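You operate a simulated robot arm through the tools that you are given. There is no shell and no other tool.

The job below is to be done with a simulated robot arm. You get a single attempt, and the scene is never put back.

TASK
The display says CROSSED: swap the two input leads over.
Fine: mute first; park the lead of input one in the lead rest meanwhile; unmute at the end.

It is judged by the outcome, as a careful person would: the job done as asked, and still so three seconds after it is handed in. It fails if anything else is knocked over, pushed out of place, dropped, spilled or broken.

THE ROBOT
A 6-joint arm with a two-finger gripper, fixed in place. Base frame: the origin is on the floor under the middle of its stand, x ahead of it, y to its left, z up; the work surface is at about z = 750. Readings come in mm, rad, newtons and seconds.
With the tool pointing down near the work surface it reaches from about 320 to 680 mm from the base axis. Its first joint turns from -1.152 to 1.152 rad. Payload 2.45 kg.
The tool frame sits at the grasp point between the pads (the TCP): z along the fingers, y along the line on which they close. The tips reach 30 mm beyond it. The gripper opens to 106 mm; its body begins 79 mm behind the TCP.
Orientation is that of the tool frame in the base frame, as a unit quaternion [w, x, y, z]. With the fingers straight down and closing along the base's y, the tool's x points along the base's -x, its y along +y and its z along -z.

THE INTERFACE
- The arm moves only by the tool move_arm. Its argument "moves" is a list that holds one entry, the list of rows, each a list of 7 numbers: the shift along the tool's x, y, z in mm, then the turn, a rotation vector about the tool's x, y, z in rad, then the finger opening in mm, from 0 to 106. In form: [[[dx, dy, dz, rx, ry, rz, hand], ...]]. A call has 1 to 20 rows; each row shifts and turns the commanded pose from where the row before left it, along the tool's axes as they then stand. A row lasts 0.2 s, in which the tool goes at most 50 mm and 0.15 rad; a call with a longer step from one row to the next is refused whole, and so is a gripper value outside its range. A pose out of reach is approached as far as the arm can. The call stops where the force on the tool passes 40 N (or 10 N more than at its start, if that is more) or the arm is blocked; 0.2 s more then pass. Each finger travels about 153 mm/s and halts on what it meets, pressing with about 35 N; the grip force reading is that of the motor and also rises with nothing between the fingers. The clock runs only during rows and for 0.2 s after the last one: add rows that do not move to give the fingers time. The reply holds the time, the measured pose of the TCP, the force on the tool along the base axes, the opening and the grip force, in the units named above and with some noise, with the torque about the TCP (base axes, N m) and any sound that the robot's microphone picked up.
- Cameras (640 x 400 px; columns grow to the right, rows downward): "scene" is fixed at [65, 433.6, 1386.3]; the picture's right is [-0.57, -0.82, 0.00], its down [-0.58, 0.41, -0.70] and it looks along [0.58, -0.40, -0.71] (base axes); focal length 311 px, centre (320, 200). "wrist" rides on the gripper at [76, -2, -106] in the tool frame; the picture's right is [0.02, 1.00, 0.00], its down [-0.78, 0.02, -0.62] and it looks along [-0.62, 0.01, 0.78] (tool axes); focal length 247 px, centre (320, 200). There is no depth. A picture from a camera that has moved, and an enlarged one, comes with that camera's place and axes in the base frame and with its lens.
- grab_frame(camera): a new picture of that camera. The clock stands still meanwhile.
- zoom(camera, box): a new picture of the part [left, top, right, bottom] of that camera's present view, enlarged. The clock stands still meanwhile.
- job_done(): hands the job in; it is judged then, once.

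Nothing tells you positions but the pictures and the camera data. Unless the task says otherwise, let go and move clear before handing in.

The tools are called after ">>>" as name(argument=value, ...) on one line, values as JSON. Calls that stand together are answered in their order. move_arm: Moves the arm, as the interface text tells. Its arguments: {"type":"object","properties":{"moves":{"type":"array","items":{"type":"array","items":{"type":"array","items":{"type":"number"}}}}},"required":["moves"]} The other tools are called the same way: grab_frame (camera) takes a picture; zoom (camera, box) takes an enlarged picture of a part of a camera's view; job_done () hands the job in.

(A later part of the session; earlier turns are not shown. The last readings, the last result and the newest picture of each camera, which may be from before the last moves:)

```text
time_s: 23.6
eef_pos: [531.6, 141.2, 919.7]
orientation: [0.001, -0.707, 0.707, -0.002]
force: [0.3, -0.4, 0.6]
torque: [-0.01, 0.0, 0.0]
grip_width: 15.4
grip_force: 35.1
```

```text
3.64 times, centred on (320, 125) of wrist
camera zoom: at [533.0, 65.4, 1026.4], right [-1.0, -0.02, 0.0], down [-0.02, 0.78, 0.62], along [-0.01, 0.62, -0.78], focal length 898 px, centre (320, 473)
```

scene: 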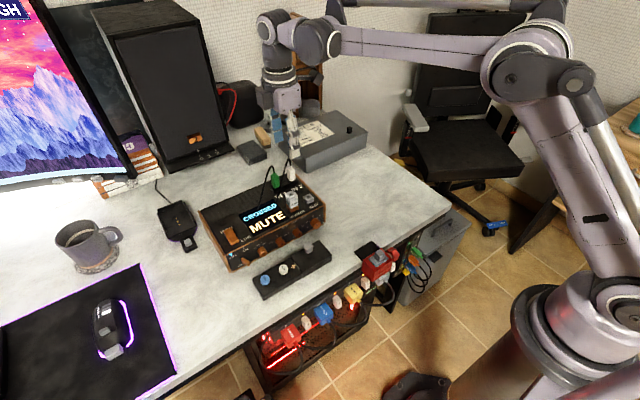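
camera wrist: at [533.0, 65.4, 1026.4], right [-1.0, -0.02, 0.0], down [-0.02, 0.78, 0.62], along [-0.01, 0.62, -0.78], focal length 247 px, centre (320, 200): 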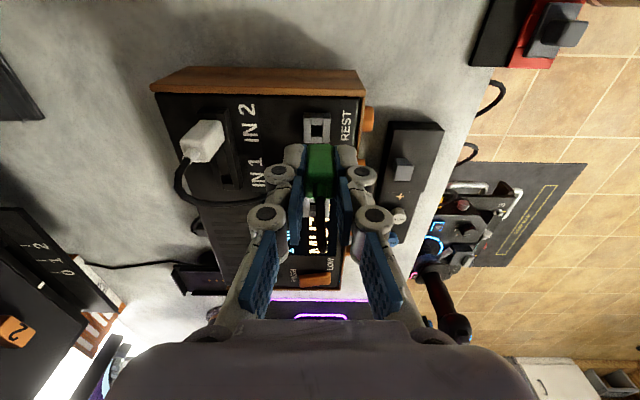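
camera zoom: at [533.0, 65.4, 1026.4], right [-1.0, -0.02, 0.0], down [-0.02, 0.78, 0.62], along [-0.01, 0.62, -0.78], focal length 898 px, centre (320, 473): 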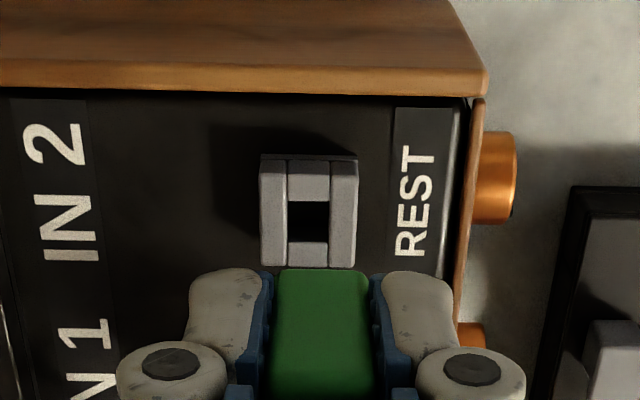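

REST's hole is at (533.6,143.4,841) by three views. I'll correct the lateral offset (+2.5 x, +2 y) and go down 18 mm, then check again.

>>> move_arm(moves=[[[-2.0, -2.5, 0, 0, 0, 0, 5], [0, 0, 6, 0, 0, 0, 5], [0, 0, 6, 0, 0, 0, 5], [0, 0, 6, 0, 0, 0, 5], [0, 0, 0, 0, 0, 0, 5]]])

>>> zoom(camera="wrist", box=[270, 70, 370, 180])

>>> zoom(camera="scene", box=[300, 150, 350, 210])

```text
time_s: 24.8
eef_pos: [535.6, 141.9, 901.6]
orientation: [0.001, -0.707, 0.707, -0.001]
force: [0.1, -0.1, -0.6]
torque: [-0.05, -0.02, 0.02]
grip_width: 15.4
grip_force: 35.1
```

```text
3.64 times, centred on (320, 125) of wrist
camera zoom: at [536.7, 66.1, 1008.0], right [-1.0, -0.02, 0.0], down [-0.02, 0.78, 0.62], along [-0.01, 0.62, -0.78], focal length 898 px, centre (320, 473)
```

zoom: 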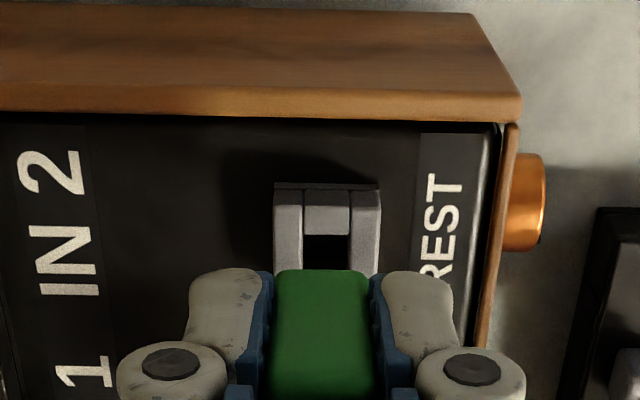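

```text
6.67 times, centred on (325, 180) of scene
camera zoom: at [65.0, 433.6, 1386.3], right [-0.57, -0.82, 0.0], down [-0.58, 0.41, -0.7], along [0.58, -0.4, -0.71], focal length 2075 px, centre (287, 333)
```

zoom: 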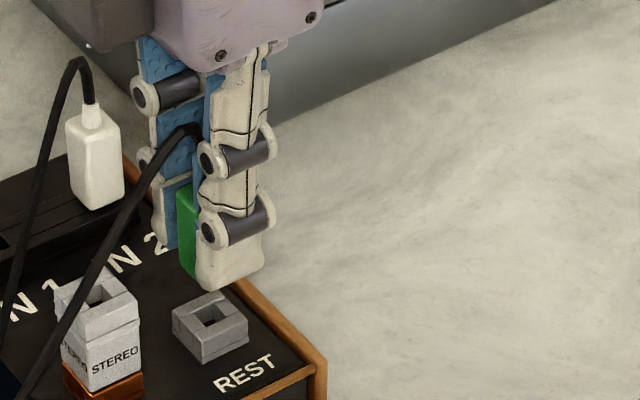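

I'm at (535.6,141.9); I need (534.1,143.2). I'll apply a small correction and re-read.

>>> move_arm(moves=[[[-1.3, 1.5, 0, 0, 0, 0, 5], [0, 0, 0, 0, 0, 0, 5]]])

>>> move_arm(moves=[[[0, 0, 0, 0, 0, 0, 5]]])

>>> zoom(camera="wrist", box=[270, 70, 370, 180])

```text
time_s: 25.4
eef_pos: [532.3, 143.7, 901.8]
orientation: [-0.001, 0.707, -0.707, 0.001]
force: [0.1, 0.5, 1.0]
torque: [-0.02, 0.02, -0.03]
grip_width: 15.4
grip_force: 34.6
```

```text
time_s: 25.8
eef_pos: [532.6, 144.9, 901.0]
orientation: [-0.001, 0.707, -0.707, 0.001]
force: [0.8, 0.0, -0.4]
torque: [0.0, 0.01, -0.04]
grip_width: 15.3
grip_force: 35.2
```

```text
3.64 times, centred on (320, 125) of wrist
camera zoom: at [535.2, 67.8, 1007.7], right [-1.0, -0.02, 0.0], down [-0.02, 0.78, 0.62], along [-0.01, 0.62, -0.78], focal length 898 px, centre (320, 473)
```

zoom: 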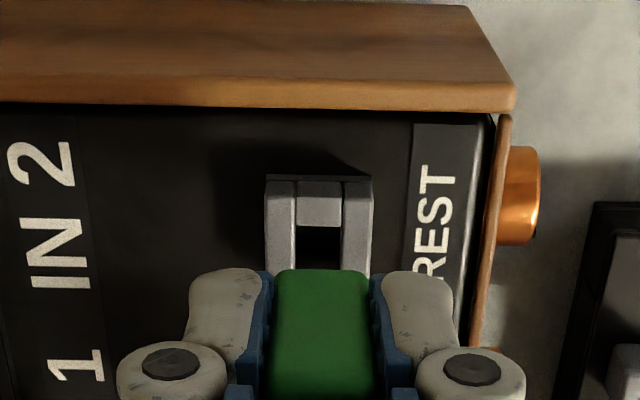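

By the camera pose the plug is centred in x, and about 0.7 mm too far in +y. I'll nudge −0.7 in y and re-check.

>>> move_arm(moves=[[[0.7, 0, 0, 0, 0, 0, 5], [0, 0, 0, 0, 0, 0, 5]]])

>>> zoom(camera="wrist", box=[280, 100, 360, 160])

```text
time_s: 26.4
eef_pos: [533.5, 143.3, 900.5]
orientation: [0.001, -0.707, 0.707, -0.001]
force: [-0.1, 0.4, -1.2]
torque: [0.01, -0.01, 0.01]
grip_width: 15.5
grip_force: 34.6
```

```text
6.67 times, centred on (320, 130) of wrist
camera zoom: at [535.1, 67.4, 1007.8], right [-1.0, -0.02, 0.0], down [-0.02, 0.78, 0.62], along [-0.01, 0.62, -0.78], focal length 1646 px, centre (320, 667)
```

zoom: 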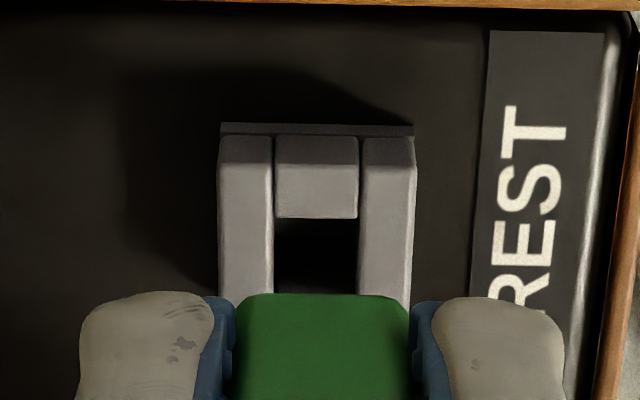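

Now the high zoom shows the plug about 0.5 mm too low in x. I'll correct that and descend gently, watching the force.

>>> move_arm(moves=[[[0.2, -0.5, 0, 0, 0, 0, 5], [0, 0, 3, 0, 0, 0, 5], [0, 0, 3, 0, 0, 0, 5], [0, 0, 0, 0, 0, 0, 5]]])

>>> zoom(camera="wrist", box=[280, 100, 360, 160])

>>> zoom(camera="scene", box=[310, 160, 350, 200])

```text
time_s: 27.4
eef_pos: [534.2, 141.7, 896.1]
orientation: [-0.001, 0.707, -0.707, 0.001]
force: [-0.5, 0.0, -0.4]
torque: [0.01, -0.02, 0.01]
grip_width: 15.2
grip_force: 34.8
```

```text
6.67 times, centred on (320, 130) of wrist
camera zoom: at [535.7, 65.7, 1002.8], right [-1.0, -0.02, 0.0], down [-0.02, 0.78, 0.62], along [-0.01, 0.62, -0.78], focal length 1646 px, centre (320, 667)
```

zoom: 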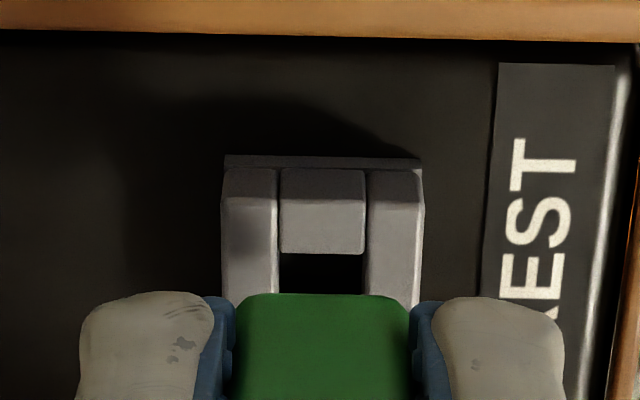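

```text
10.00 times, centred on (330, 180) of scene
camera zoom: at [65.0, 433.6, 1386.3], right [-0.57, -0.82, 0.0], down [-0.58, 0.41, -0.7], along [0.58, -0.4, -0.71], focal length 3113 px, centre (220, 400)
```

zoom: 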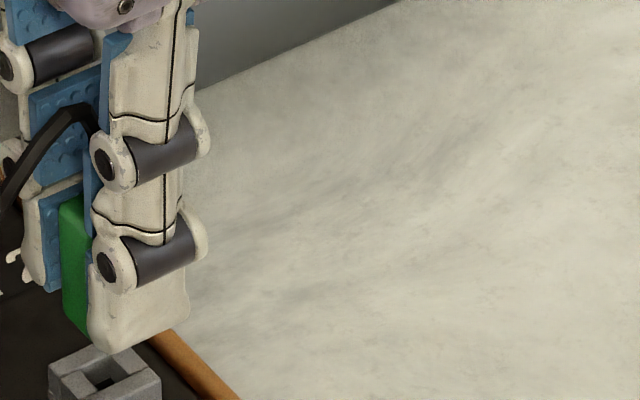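

The arm drifted to about 1.5 mm low in y during that step. I'll hold still to see if it settles.

>>> move_arm(moves=[[[0, 0, 0, 0, 0, 0, 5], [0, 0, 0, 0, 0, 0, 5], [0, 0, 0, 0, 0, 0, 5], [0, 0, 0, 0, 0, 0, 5]]])

>>> zoom(camera="wrist", box=[280, 100, 360, 160])

```text
time_s: 28.4
eef_pos: [534.8, 140.5, 896.2]
orientation: [-0.001, 0.708, -0.707, 0.0]
force: [-0.4, -0.5, 0.3]
torque: [-0.01, 0.01, 0.03]
grip_width: 15.5
grip_force: 35.2
```

```text
6.67 times, centred on (320, 130) of wrist
camera zoom: at [535.7, 65.9, 1002.9], right [-1.0, -0.02, 0.0], down [-0.02, 0.78, 0.62], along [-0.01, 0.62, -0.78], focal length 1646 px, centre (320, 667)
```

zoom: 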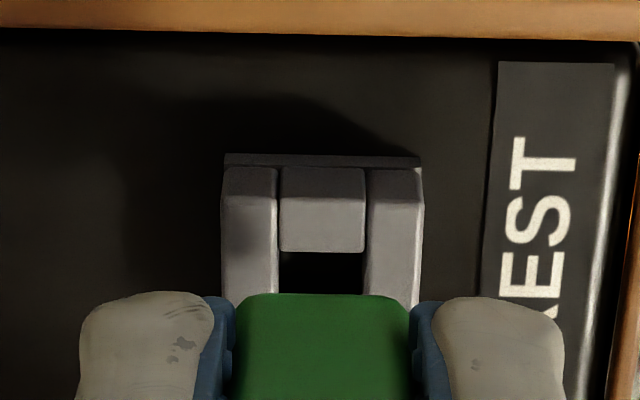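

The camera pose is the steadier measure: the plug is now 1.1 mm low in y and aligned in x. I correct y and go down 4 mm more.

>>> move_arm(moves=[[[-1.1, 0, 0, 0, 0, 0, 5], [0, 0, 2, 0, 0, 0, 5], [0, 0, 2, 0, 0, 0, 5], [0, 0, 0, 0, 0, 0, 5]]])

>>> zoom(camera="wrist", box=[280, 100, 360, 160])

```text
time_s: 29.4
eef_pos: [534.2, 144.8, 891.7]
orientation: [0.0, 0.707, -0.707, 0.0]
force: [-0.3, 0.2, 0.2]
torque: [-0.01, -0.01, 0.01]
grip_width: 15.3
grip_force: 35.1
```

```text
6.67 times, centred on (320, 130) of wrist
camera zoom: at [535.2, 67.9, 998.1], right [-1.0, -0.02, 0.0], down [-0.02, 0.78, 0.62], along [-0.01, 0.62, -0.78], focal length 1646 px, centre (320, 667)
```

zoom: 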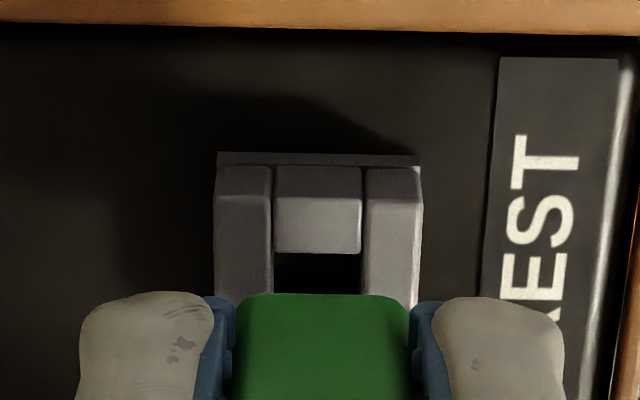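

Now it's 0.9 mm high in y and 0.4 low in x. I correct and continue down 4 mm.

>>> move_arm(moves=[[[0.8, -0.4, 0, 0, 0, 0, 5], [0, 0, 2, 0, 0, 0, 5], [0, 0, 2, 0, 0, 0, 5], [0, 0, 0, 0, 0, 0, 5]]])

>>> zoom(camera="wrist", box=[280, 100, 360, 160])

>>> zoom(camera="scene", box=[310, 170, 350, 210])

```text
time_s: 30.4
eef_pos: [534.0, 143.3, 886.9]
orientation: [-0.001, 0.707, -0.707, 0.0]
force: [-1.0, -0.3, -0.6]
torque: [0.01, 0.03, -0.02]
grip_width: 15.4
grip_force: 35.3
```

```text
6.67 times, centred on (320, 130) of wrist
camera zoom: at [535.5, 68.1, 994.0], right [-1.0, -0.02, 0.0], down [-0.02, 0.78, 0.62], along [-0.01, 0.62, -0.78], focal length 1646 px, centre (320, 667)
```

zoom: 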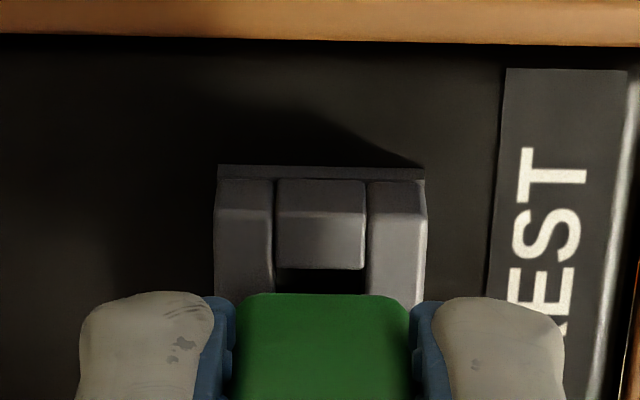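

```text
10.00 times, centred on (330, 190) of scene
camera zoom: at [65.0, 433.6, 1386.3], right [-0.57, -0.82, 0.0], down [-0.58, 0.41, -0.7], along [0.58, -0.4, -0.71], focal length 3113 px, centre (220, 300)
```

zoom: 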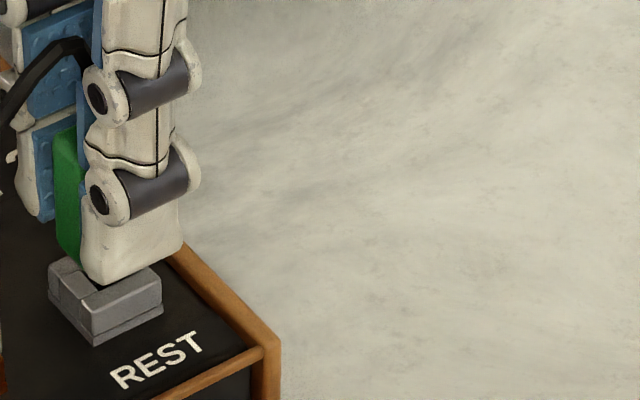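

No contact yet; x is aligned and y is still ~0.9 mm high. I nudge y once more without descending.

>>> move_arm(moves=[[[0.9, 0, 0, 0, 0, 0, 5], [0, 0, 0, 0, 0, 0, 5], [0, 0, 0, 0, 0, 0, 5]]])

>>> zoom(camera="wrist", box=[280, 100, 360, 160])

```text
time_s: 31.2
eef_pos: [533.8, 141.7, 887.8]
orientation: [0.0, 0.707, -0.707, 0.001]
force: [1.2, -1.1, 0.6]
torque: [0.01, -0.01, -0.02]
grip_width: 15.4
grip_force: 35.0
```

```text
6.67 times, centred on (320, 130) of wrist
camera zoom: at [535.1, 66.5, 994.1], right [-1.0, -0.02, 0.0], down [-0.02, 0.78, 0.62], along [-0.01, 0.62, -0.78], focal length 1646 px, centre (320, 667)
```

zoom: 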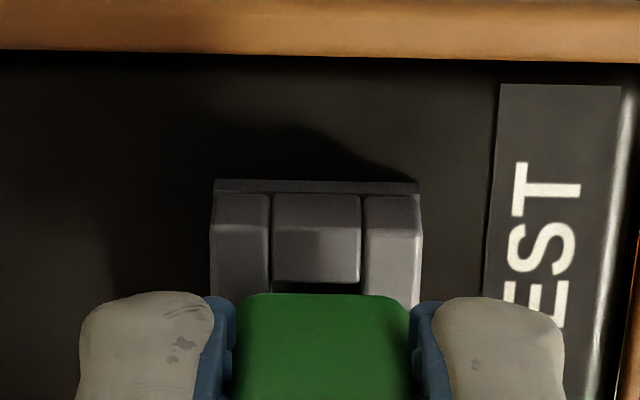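

Errors are now about −0.6 mm in both x and y. I correct and descend 3 mm further.

>>> move_arm(moves=[[[-0.4, -0.6, 0, 0, 0, 0, 5], [0, 0, 1.5, 0, 0, 0, 5], [0, 0, 1.5, 0, 0, 0, 5], [0, 0, 0, 0, 0, 0, 5]]])

>>> zoom(camera="wrist", box=[280, 100, 360, 160])

```text
time_s: 32.2
eef_pos: [535.4, 143.2, 884.6]
orientation: [0.001, -0.707, 0.707, 0.0]
force: [0.2, 0.3, -1.1]
torque: [0.0, 0.02, -0.01]
grip_width: 15.4
grip_force: 34.9
```

```text
6.67 times, centred on (320, 130) of wrist
camera zoom: at [536.4, 66.9, 991.1], right [-1.0, -0.02, 0.0], down [-0.02, 0.78, 0.62], along [-0.01, 0.62, -0.78], focal length 1646 px, centre (320, 667)
```

zoom: 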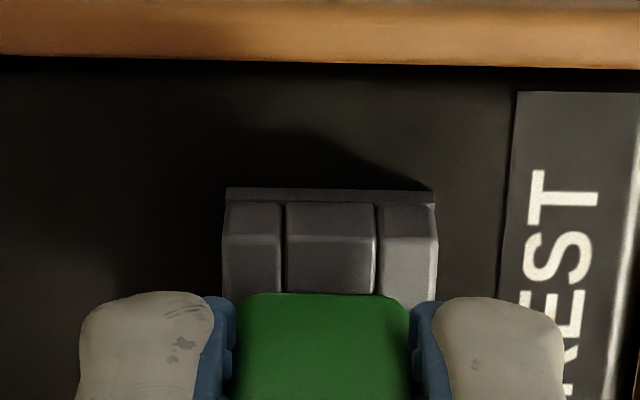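

x is now 0.8 mm too high, y is good. I correct x and go down another 3 mm.

>>> move_arm(moves=[[[0, 0.7, 0, 0, 0, 0, 5], [0, 0, 1.5, 0, 0, 0, 5], [0, 0, 1.5, 0, 0, 0, 5], [0, 0, 0, 0, 0, 0, 5]]])

>>> zoom(camera="wrist", box=[280, 100, 360, 160])

>>> zoom(camera="scene", box=[310, 170, 350, 210])

```text
time_s: 33.2
eef_pos: [534.4, 144.0, 880.5]
orientation: [0.0, 0.708, -0.706, 0.001]
force: [-0.3, 0.3, -0.1]
torque: [0.01, 0.01, -0.01]
grip_width: 15.4
grip_force: 34.7
```

```text
6.67 times, centred on (320, 130) of wrist
camera zoom: at [536.0, 67.7, 987.4], right [-1.0, -0.02, 0.0], down [-0.02, 0.78, 0.62], along [-0.01, 0.62, -0.78], focal length 1646 px, centre (320, 667)
```

zoom: 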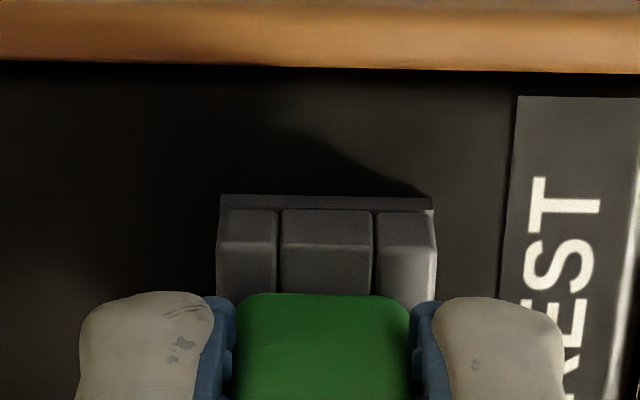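

```text
10.00 times, centred on (330, 190) of scene
camera zoom: at [65.0, 433.6, 1386.3], right [-0.57, -0.82, 0.0], down [-0.58, 0.41, -0.7], along [0.58, -0.4, -0.71], focal length 3113 px, centre (220, 300)
```

zoom: 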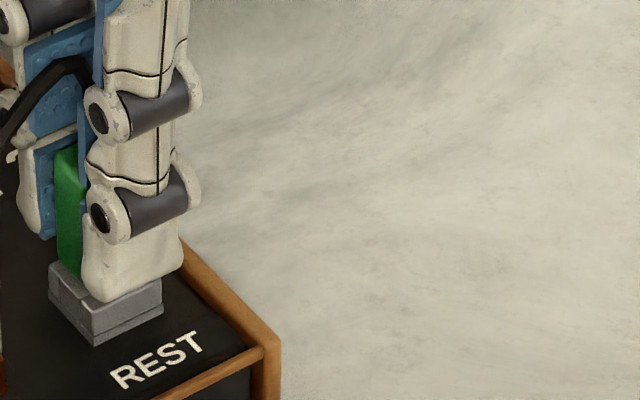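

The pin appears to be entering (no force), with ~3.5 mm left until the plug sits on the block. I continue down in 1 mm steps with a slight correction.

>>> move_arm(moves=[[[0.4, 0.4, 1, 0, 0, 0, 5], [0, 0, 1, 0, 0, 0, 5], [0, 0, 1, 0, 0, 0, 5], [0, 0, 0, 0, 0, 0, 5]]])

>>> zoom(camera="wrist", box=[280, 100, 360, 160])

>>> zoom(camera="scene", box=[310, 170, 350, 210])

```text
time_s: 34.2
eef_pos: [532.7, 142.9, 879.8]
orientation: [0.001, -0.707, 0.707, 0.0]
force: [0.1, -0.5, 12.6]
torque: [0.02, -0.02, 0.04]
grip_width: 15.4
grip_force: 34.7
```

```text
6.67 times, centred on (320, 130) of wrist
camera zoom: at [535.2, 66.6, 986.3], right [-1.0, -0.02, 0.0], down [-0.02, 0.78, 0.62], along [-0.01, 0.62, -0.78], focal length 1646 px, centre (320, 667)
```

zoom: 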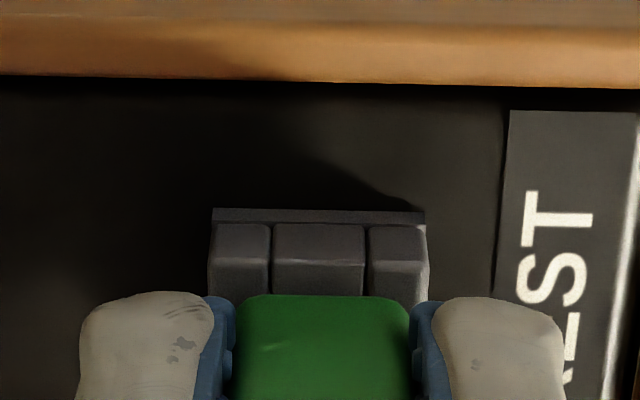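

```text
10.00 times, centred on (330, 190) of scene
camera zoom: at [64.8, 433.5, 1386.4], right [-0.57, -0.82, 0.0], down [-0.58, 0.41, -0.7], along [0.58, -0.4, -0.71], focal length 3113 px, centre (220, 300)
```

zoom: 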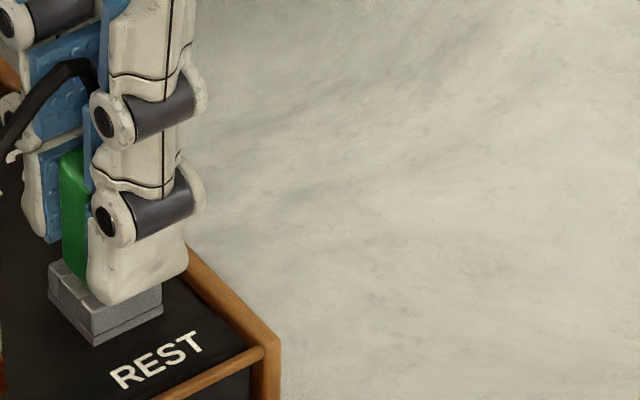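

Contact of 12.6 N came at the same hand height as when the plug was seated in IN 1, and the scene picture shows the plug's bottom flush with the REST block, so it's seated. I release and lift clear.

>>> move_arm(moves=[[[0, 0, 0, 0, 0, 0, 20], [0, 0, 0, 0, 0, 0, 30], [0, 0, 0, 0, 0, 0, 30]]])

>>> zoom(camera="wrist", box=[260, 90, 380, 210])

```text
time_s: 35.0
eef_pos: [533.9, 143.0, 878.9]
orientation: [0.001, -0.707, 0.707, -0.001]
force: [-0.4, 0.6, -0.1]
torque: [-0.03, -0.02, 0.03]
grip_width: 29.8
grip_force: 0.0
```

```text
3.33 times, centred on (320, 150) of wrist
camera zoom: at [535.3, 66.6, 985.6], right [-1.0, -0.02, 0.0], down [-0.02, 0.78, 0.62], along [-0.01, 0.62, -0.78], focal length 823 px, centre (320, 367)
```

zoom: 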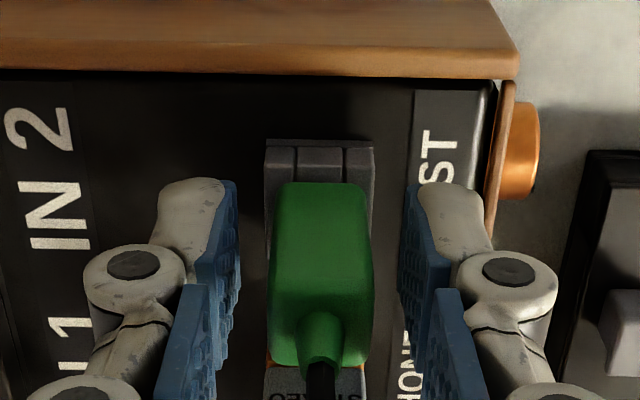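

The green plug stands upright in REST. I'll lift straight up and move over the white plug at IN 2.

>>> move_arm(moves=[[[0, 0, -8, 0, 0, 0, 32], [0, 0, -12, 0, 0, 0, 32], [0, 0, -18, 0, 0, 0, 32], [0, 0, -20, 0, 0, 0, 32], [0, 0, -20, 0, 0, 0, 32], [0, -16, 0, 0, 0, 0, 32], [0, -16, 0, 0, 0, 0, 32], [0, -16, 0, 0, 0, 0, 32], [0, -16, 0, 0, 0, 0, 32], [-1, -15.7, 0, 0, 0, 0, 32], [0, 0, 0, 0, 0, 0, 32]]])

>>> grab_frame(camera="wrist")

>>> zoom(camera="wrist", box=[260, 70, 400, 180])

>>> zoom(camera="scene", box=[250, 130, 350, 230])

```text
time_s: 37.4
eef_pos: [612.1, 145.1, 955.9]
orientation: [0.0, -0.707, 0.707, -0.001]
force: [0.3, 0.0, 0.6]
torque: [0.03, 0.0, -0.01]
grip_width: 31.9
grip_force: 0.0
```

```text
taken
camera wrist: at [614.8, 68.2, 1062.8], right [-1.0, -0.02, 0.0], down [-0.02, 0.78, 0.62], along [-0.01, 0.62, -0.78], focal length 247 px, centre (320, 200)
```

wrist: 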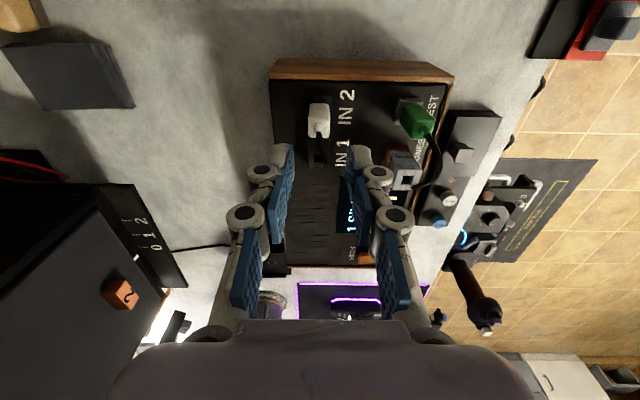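

```text
3.64 times, centred on (330, 125) of wrist
camera zoom: at [614.8, 68.2, 1062.8], right [-1.0, -0.02, 0.0], down [-0.02, 0.78, 0.62], along [-0.01, 0.62, -0.78], focal length 898 px, centre (284, 473)
```

zoom: 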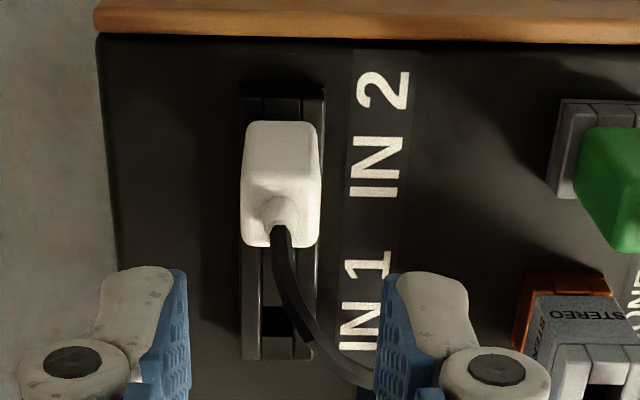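

```text
4.00 times, centred on (300, 180) of scene
camera zoom: at [65.0, 433.6, 1386.3], right [-0.57, -0.82, 0.0], down [-0.58, 0.41, -0.7], along [0.58, -0.4, -0.71], focal length 1245 px, centre (400, 280)
```

zoom: 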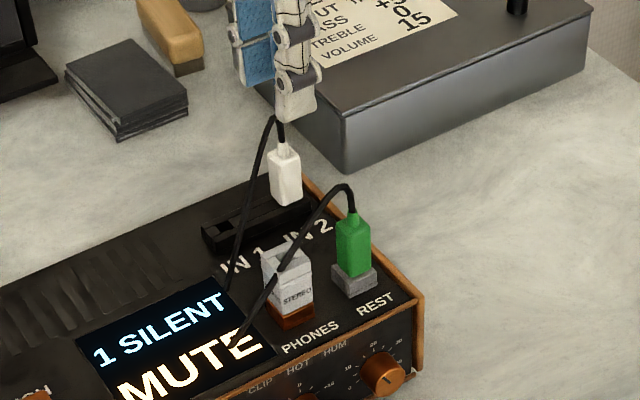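

The green lead is parked well. The white plug is at (613.8,144.2), right under the hand; I descend in two stages with a 30 mm opening.

>>> move_arm(moves=[[[0.3, -0.4, 12, 0, 0, 0, 30], [0, 0, 14, 0, 0, 0, 30], [0, 0, 14, 0, 0, 0, 28], [0, 0, 14, 0, 0, 0, 28], [0, 0, 0, 0, 0, 0, 28]]])

>>> zoom(camera="wrist", box=[260, 90, 380, 210])

```text
time_s: 38.6
eef_pos: [612.7, 142.0, 904.9]
orientation: [-0.001, 0.707, -0.707, 0.0]
force: [-0.8, 0.0, 0.8]
torque: [0.0, 0.01, -0.02]
grip_width: 27.9
grip_force: 0.1
```

```text
3.33 times, centred on (320, 150) of wrist
camera zoom: at [613.7, 66.4, 1010.4], right [-1.0, -0.02, 0.0], down [-0.02, 0.78, 0.62], along [-0.01, 0.62, -0.78], focal length 823 px, centre (320, 367)
```

zoom: 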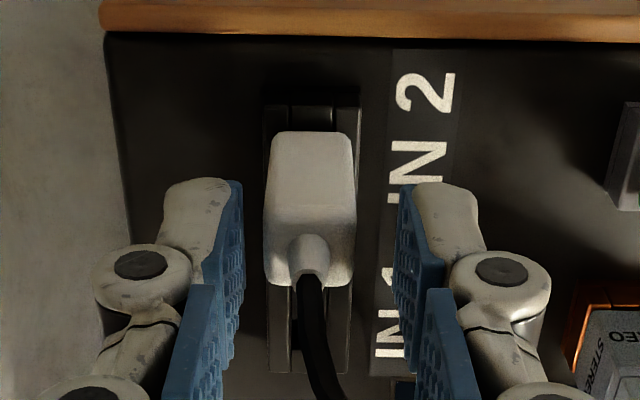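

I'm 1.6 mm off in x and y; I correct and descend the last 23 mm.

>>> move_arm(moves=[[[-1.5, -1.5, 0, 0, 0, 0, 28], [0, 0, 8, 0, 0, 0, 28], [0, 0, 8, 0, 0, 0, 28], [0, 0, 7, 0, 0, 0, 28], [0, 0, 0, 0, 0, 0, 28]]])

>>> zoom(camera="wrist", box=[260, 90, 380, 210])

>>> zoom(camera="scene", box=[270, 140, 330, 200])

```text
time_s: 39.8
eef_pos: [614.1, 144.9, 880.4]
orientation: [0.0, 0.707, -0.707, 0.001]
force: [0.3, -0.3, 0.3]
torque: [0.0, 0.02, 0.04]
grip_width: 28.1
grip_force: 0.0
```

```text
3.33 times, centred on (320, 150) of wrist
camera zoom: at [615.6, 69.4, 987.0], right [-1.0, -0.02, 0.0], down [-0.02, 0.78, 0.62], along [-0.01, 0.62, -0.78], focal length 823 px, centre (320, 367)
```

zoom: 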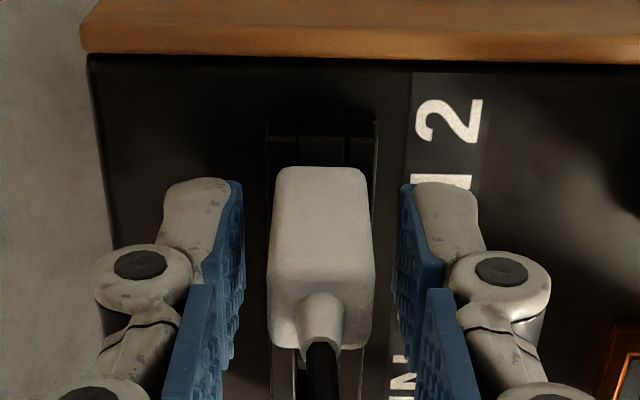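

```text
6.67 times, centred on (300, 170) of scene
camera zoom: at [65.0, 433.6, 1386.3], right [-0.57, -0.82, 0.0], down [-0.58, 0.41, -0.7], along [0.58, -0.4, -0.71], focal length 2075 px, centre (453, 400)
```

zoom: 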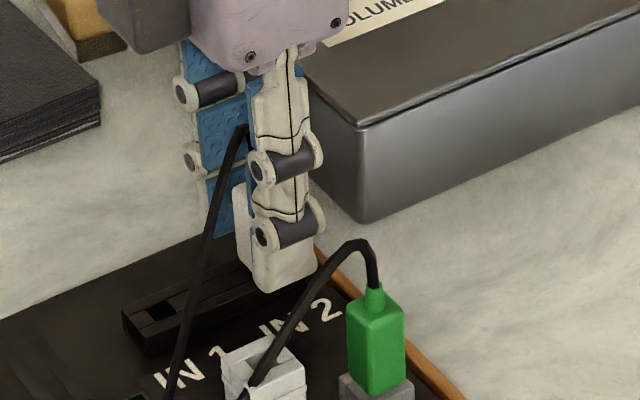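

The white plug is centred between the pads. I close on it.

>>> move_arm(moves=[[[1.0, 0, 0, 0, 0, 0, 28], [0, 0, 0, 0, 0, 0, 5], [0, 0, 0, 0, 0, 0, 5], [0, 0, 0, 0, 0, 0, 5]]])

>>> zoom(camera="wrist", box=[280, 100, 360, 160])

```text
time_s: 40.8
eef_pos: [615.3, 144.2, 880.6]
orientation: [0.0, -0.707, 0.707, 0.0]
force: [-8.0, 0.0, -0.3]
torque: [0.01, 0.19, 0.01]
grip_width: 15.2
grip_force: 35.4
```

```text
6.67 times, centred on (320, 130) of wrist
camera zoom: at [616.0, 68.6, 987.7], right [-1.0, -0.02, 0.0], down [-0.02, 0.78, 0.62], along [-0.01, 0.62, -0.78], focal length 1646 px, centre (320, 667)
```

zoom: 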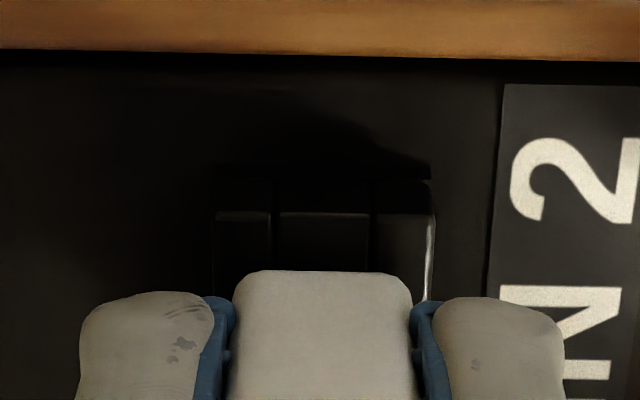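

White plug gripped. I pull straight up slowly.

>>> move_arm(moves=[[[0, 0, -2, 0, 0, 0, 5], [0, 0, -2, 0, 0, 0, 5], [0, 0, -3, 0, 0, 0, 5], [0, 0, -4, 0, 0, 0, 5], [0, 0, -5, 0, 0, 0, 5], [0, 0, -6, 0, 0, 0, 5], [0, 0, -8, 0, 0, 0, 5], [0, 0, -10, 0, 0, 0, 5], [0, 0, 0, 0, 0, 0, 5]]])

>>> grab_frame(camera="wrist")

>>> zoom(camera="scene", box=[250, 110, 350, 210])

```text
time_s: 42.8
eef_pos: [613.6, 143.9, 921.6]
orientation: [-0.001, 0.707, -0.707, 0.001]
force: [0.5, 0.0, -1.2]
torque: [0.02, 0.03, 0.01]
grip_width: 15.5
grip_force: 34.8
```

```text
taken
camera wrist: at [616.2, 68.2, 1027.6], right [-1.0, -0.02, 0.0], down [-0.02, 0.78, 0.62], along [-0.01, 0.62, -0.78], focal length 247 px, centre (320, 200)
```

wrist: 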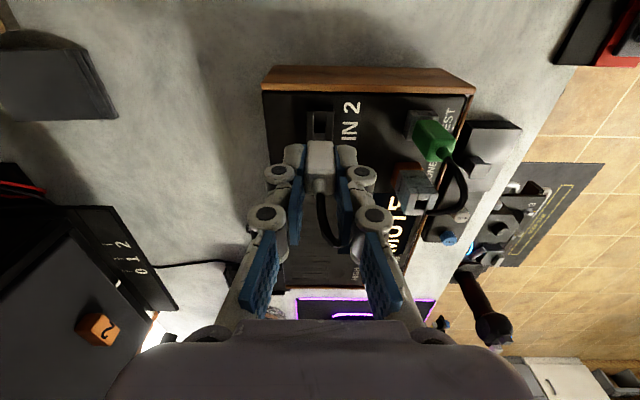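

```text
4.00 times, centred on (300, 160) of scene
camera zoom: at [65.0, 433.6, 1386.3], right [-0.57, -0.82, 0.0], down [-0.58, 0.41, -0.7], along [0.58, -0.4, -0.71], focal length 1245 px, centre (400, 360)
```

zoom: 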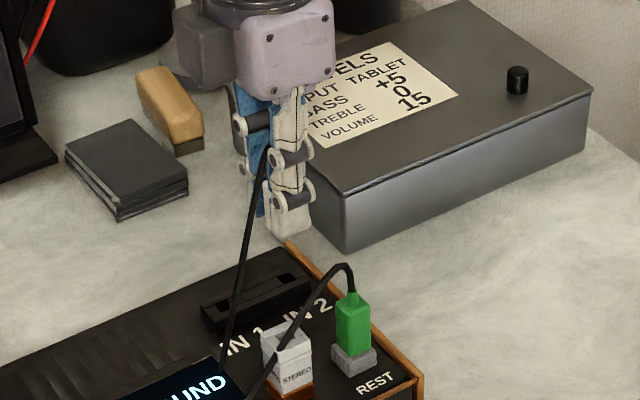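

White is out. I'll measure the IN 2 hole and plug from this view before moving.

>>> zoom(camera="wrist", box=[280, 100, 360, 160])

>>> zoom(camera="scene", box=[290, 165, 340, 205])

>>> zoom(camera="scene", box=[290, 150, 340, 190])

```text
6.67 times, centred on (320, 130) of wrist
camera zoom: at [616.2, 68.2, 1027.6], right [-1.0, -0.02, 0.0], down [-0.02, 0.78, 0.62], along [-0.01, 0.62, -0.78], focal length 1646 px, centre (320, 667)
```

zoom: 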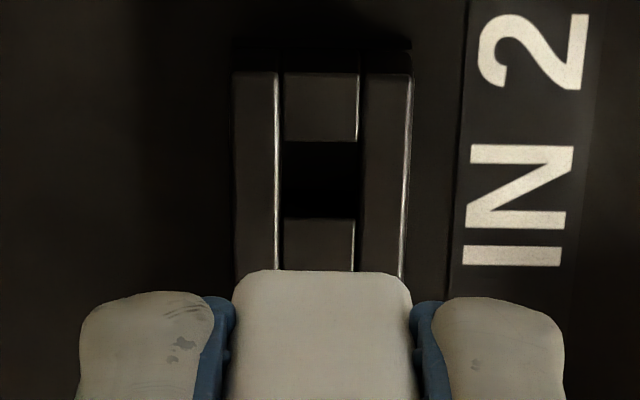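

```text
10.00 times, centred on (315, 185) of scene
camera zoom: at [65.0, 433.6, 1386.3], right [-0.57, -0.82, 0.0], down [-0.58, 0.41, -0.7], along [0.58, -0.4, -0.71], focal length 3113 px, centre (370, 350)
```

zoom: 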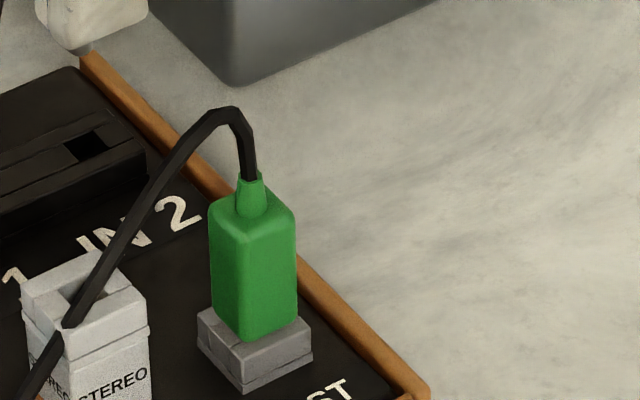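

```text
10.00 times, centred on (315, 170) of scene
camera zoom: at [65.0, 433.6, 1386.3], right [-0.57, -0.82, 0.0], down [-0.58, 0.41, -0.7], along [0.58, -0.4, -0.71], focal length 3113 px, centre (370, 500)
```

zoom: 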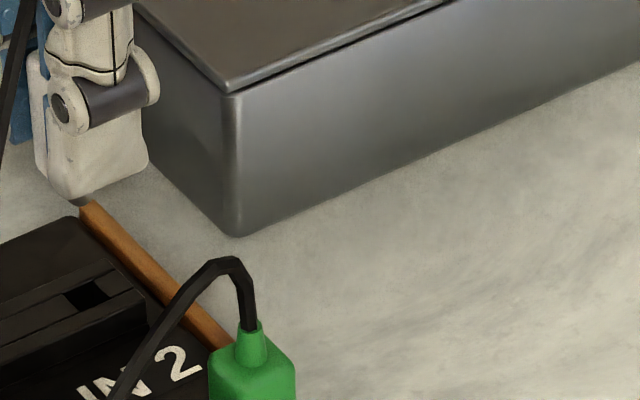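

IN 2's hole is at (614.8,143.3,841) and IN 1's is 46.2 mm further in +y. I move the white plug over IN 1 at this height.

>>> move_arm(moves=[[[-11.6, 0, 0, 0, 0, 0, 5], [-11.6, 0, 0, 0, 0, 0, 5], [-11.6, 0, 0, 0, 0, 0, 5], [-11.6, 0, 0, 0, 0, 0, 5], [0, 0, 0, 0, 0, 0, 5], [0, 0, 0, 0, 0, 0, 5]]])

>>> zoom(camera="wrist", box=[280, 100, 360, 160])

>>> zoom(camera="wrist", box=[260, 50, 400, 170])

```text
time_s: 44.2
eef_pos: [615.6, 189.5, 920.0]
orientation: [-0.002, 0.708, -0.707, 0.0]
force: [0.0, 0.0, -0.6]
torque: [-0.04, -0.02, 0.03]
grip_width: 15.3
grip_force: 35.1
```

```text
6.67 times, centred on (320, 130) of wrist
camera zoom: at [617.2, 114.4, 1026.2], right [-1.0, -0.02, 0.0], down [-0.02, 0.78, 0.62], along [-0.01, 0.62, -0.78], focal length 1646 px, centre (320, 667)
```

zoom: 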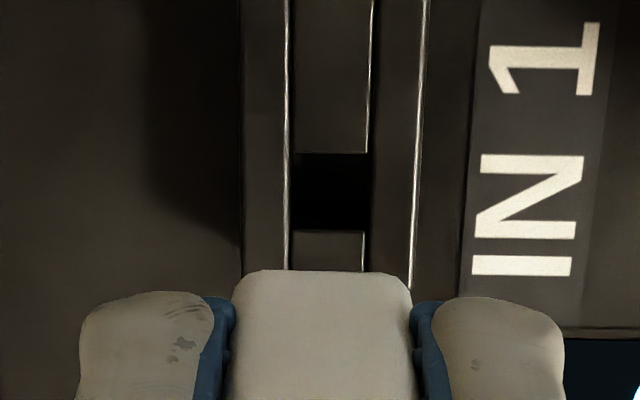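

```text
3.33 times, centred on (330, 110) of wrist
camera zoom: at [617.2, 114.4, 1026.2], right [-1.0, -0.02, 0.0], down [-0.02, 0.78, 0.62], along [-0.01, 0.62, -0.78], focal length 823 px, centre (287, 500)
```

zoom: 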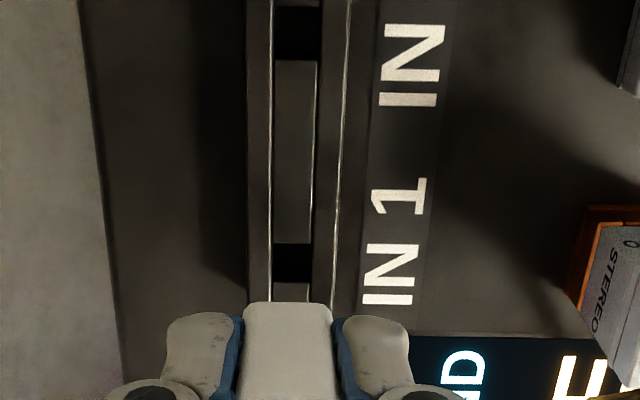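

IN 1's hole is at (614.2,190.3) and the plug is 1.5 mm high in x and 1.2 low in y relative to it. I correct and descend 16 mm.

>>> move_arm(moves=[[[-1.2, 1.5, 0, 0, 0, 0, 5], [0, 0, 6, 0, 0, 0, 5], [0, 0, 6, 0, 0, 0, 5], [0, 0, 4, 0, 0, 0, 5], [0, 0, 0, 0, 0, 0, 5]]])

>>> zoom(camera="wrist", box=[280, 100, 360, 160])

```text
time_s: 45.4
eef_pos: [613.5, 192.8, 903.0]
orientation: [-0.001, 0.708, -0.707, 0.001]
force: [0.1, -0.8, -0.6]
torque: [0.0, 0.0, -0.02]
grip_width: 15.5
grip_force: 34.7
```

```text
6.67 times, centred on (320, 130) of wrist
camera zoom: at [615.7, 116.2, 1009.8], right [-1.0, -0.02, 0.0], down [-0.02, 0.78, 0.62], along [-0.01, 0.62, -0.78], focal length 1646 px, centre (320, 667)
```

zoom: 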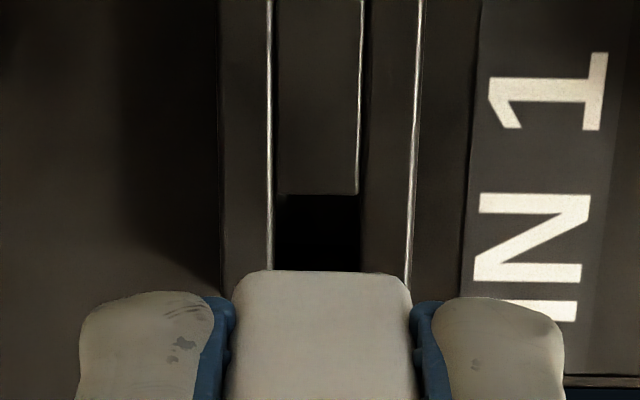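

Close: needs +0.3 in x and −0.5 in y. I correct and descend 8 mm.

>>> move_arm(moves=[[[0.5, -0.3, 0, 0, 0, 0, 5], [0, 0, 3, 0, 0, 0, 5], [0, 0, 3, 0, 0, 0, 5], [0, 0, 2, 0, 0, 0, 5], [0, 0, 0, 0, 0, 0, 5]]])

>>> zoom(camera="wrist", box=[280, 100, 360, 160])

```text
time_s: 46.6
eef_pos: [614.7, 191.5, 896.7]
orientation: [0.001, -0.707, 0.707, -0.001]
force: [-0.2, 0.6, 0.0]
torque: [0.02, 0.0, 0.0]
grip_width: 15.2
grip_force: 34.9
```

```text
6.67 times, centred on (320, 130) of wrist
camera zoom: at [615.1, 115.6, 1002.1], right [-1.0, -0.02, 0.0], down [-0.02, 0.78, 0.62], along [-0.01, 0.62, -0.78], focal length 1646 px, centre (320, 667)
```

zoom: 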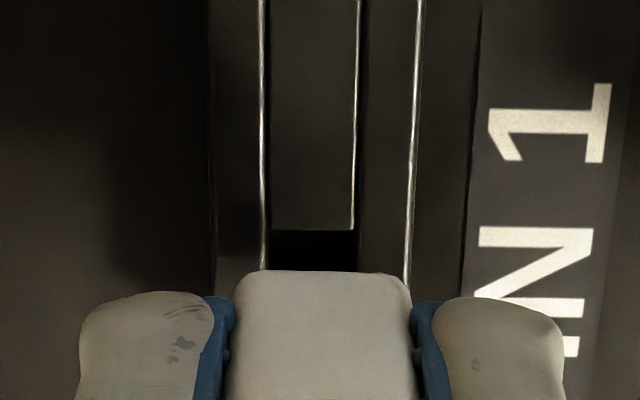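

y is right; x needs +0.9. I correct and descend 5 mm.

>>> move_arm(moves=[[[0, -0.8, 0, 0, 0, 0, 5], [0, 0, 2, 0, 0, 0, 5], [0, 0, 2, 0, 0, 0, 5], [0, 0, 1, 0, 0, 0, 5], [0, 0, 0, 0, 0, 0, 5]]])

>>> zoom(camera="wrist", box=[280, 100, 360, 160])

```text
time_s: 47.8
eef_pos: [614.0, 191.9, 891.1]
orientation: [0.001, -0.707, 0.707, -0.001]
force: [0.0, 0.3, -0.1]
torque: [0.0, -0.01, 0.0]
grip_width: 15.3
grip_force: 35.6
```

```text
6.67 times, centred on (320, 130) of wrist
camera zoom: at [616.5, 115.9, 997.3], right [-1.0, -0.02, 0.0], down [-0.02, 0.78, 0.62], along [-0.01, 0.62, -0.78], focal length 1646 px, centre (320, 667)
```

zoom: 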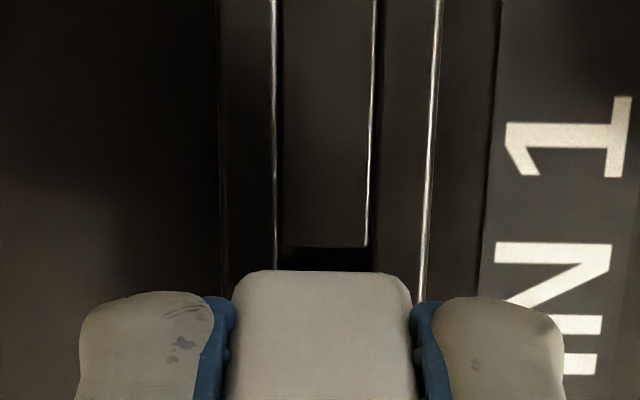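

x needs −0.5, y −0.2. I correct and descend 4 mm.

>>> move_arm(moves=[[[0.2, 0.4, 0, 0, 0, 0, 5], [0, 0, 1.5, 0, 0, 0, 5], [0, 0, 1.5, 0, 0, 0, 5], [0, 0, 1, 0, 0, 0, 5], [0, 0, 0, 0, 0, 0, 5]]])

>>> zoom(camera="wrist", box=[280, 100, 360, 160])

```text
time_s: 49.0
eef_pos: [614.9, 191.2, 887.4]
orientation: [0.001, -0.707, 0.707, -0.001]
force: [0.2, -0.1, -0.9]
torque: [-0.03, -0.03, 0.01]
grip_width: 15.4
grip_force: 34.8
```

```text
6.67 times, centred on (320, 130) of wrist
camera zoom: at [616.1, 116.1, 993.8], right [-1.0, -0.02, 0.0], down [-0.02, 0.78, 0.62], along [-0.01, 0.62, -0.78], focal length 1646 px, centre (320, 667)
```

zoom: 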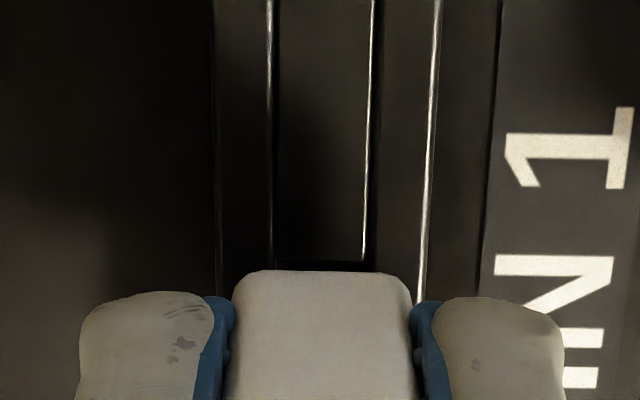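

x is aligned; y is +0.4 high. Small correction, then down 3 mm.

>>> move_arm(moves=[[[0.4, 0, 0, 0, 0, 0, 5], [0, 0, 1, 0, 0, 0, 5], [0, 0, 1, 0, 0, 0, 5], [0, 0, 1, 0, 0, 0, 5], [0, 0, 0, 0, 0, 0, 5]]])

>>> zoom(camera="wrist", box=[280, 100, 360, 160])

>>> zoom(camera="scene", box=[260, 155, 310, 195])

```text
time_s: 50.2
eef_pos: [613.2, 190.9, 883.9]
orientation: [-0.001, 0.707, -0.707, 0.001]
force: [0.7, 0.6, -0.1]
torque: [0.04, 0.0, 0.0]
grip_width: 15.3
grip_force: 34.9
```

```text
6.67 times, centred on (320, 130) of wrist
camera zoom: at [616.0, 114.6, 990.7], right [-1.0, -0.02, 0.0], down [-0.02, 0.78, 0.62], along [-0.01, 0.62, -0.78], focal length 1646 px, centre (320, 667)
```

zoom: 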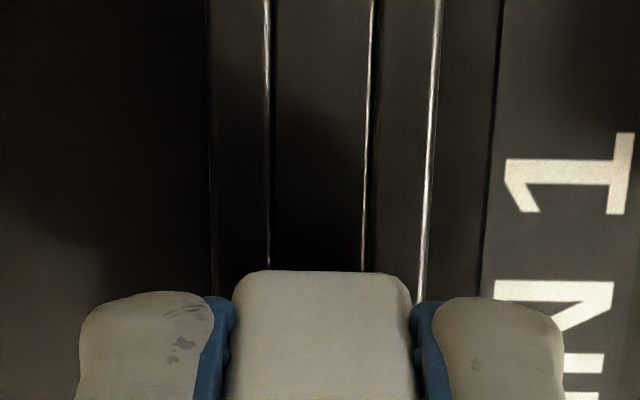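

```text
10.00 times, centred on (285, 175) of scene
camera zoom: at [65.0, 433.6, 1386.3], right [-0.57, -0.82, 0.0], down [-0.58, 0.41, -0.7], along [0.58, -0.4, -0.71], focal length 3113 px, centre (670, 450)
```

zoom: 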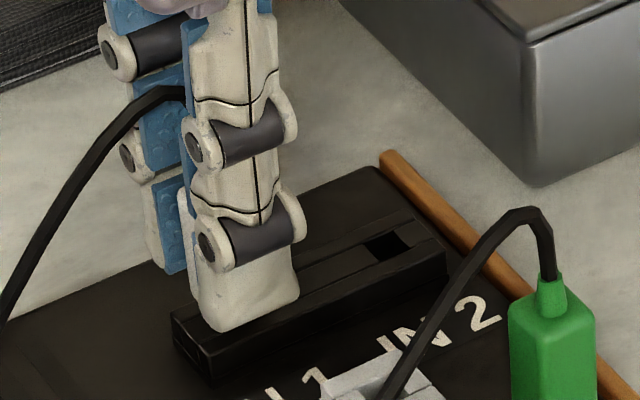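

No contact force with 3 mm left, so the pin is inside the hole. I adjust y +0.8 and press down gently until it seats.

>>> move_arm(moves=[[[-0.7, 0, 0.5, 0, 0, 0, 5], [0, 0, 1, 0, 0, 0, 5], [0, 0, 1, 0, 0, 0, 5], [0, 0, 0.8, 0, 0, 0, 5], [0, 0, 0, 0, 0, 0, 5]]])

>>> zoom(camera="wrist", box=[280, 100, 360, 160])

>>> grab_frame(camera="scene")

```text
time_s: 51.4
eef_pos: [613.6, 193.1, 881.5]
orientation: [0.0, -0.707, 0.707, -0.001]
force: [0.8, -0.1, -0.8]
torque: [-0.01, -0.05, 0.0]
grip_width: 15.5
grip_force: 34.9
```

```text
6.67 times, centred on (320, 130) of wrist
camera zoom: at [615.2, 115.7, 988.1], right [-1.0, -0.02, 0.0], down [-0.02, 0.78, 0.62], along [-0.01, 0.62, -0.78], focal length 1646 px, centre (320, 667)
```

zoom: 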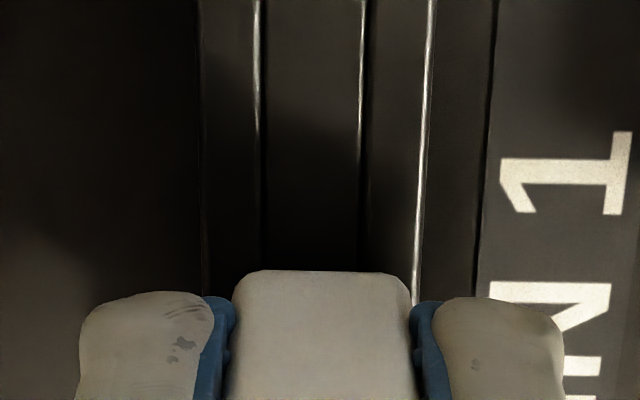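

```text
taken
```

scene: 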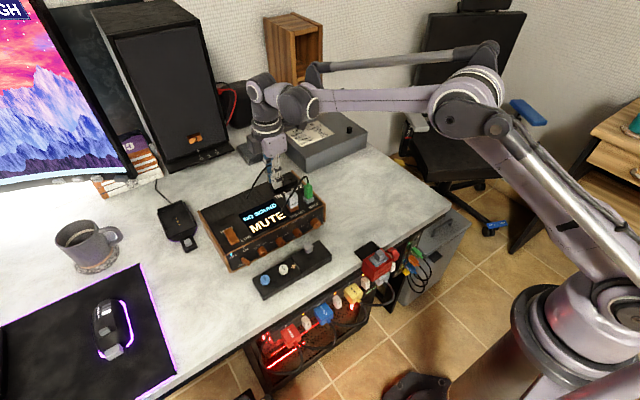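

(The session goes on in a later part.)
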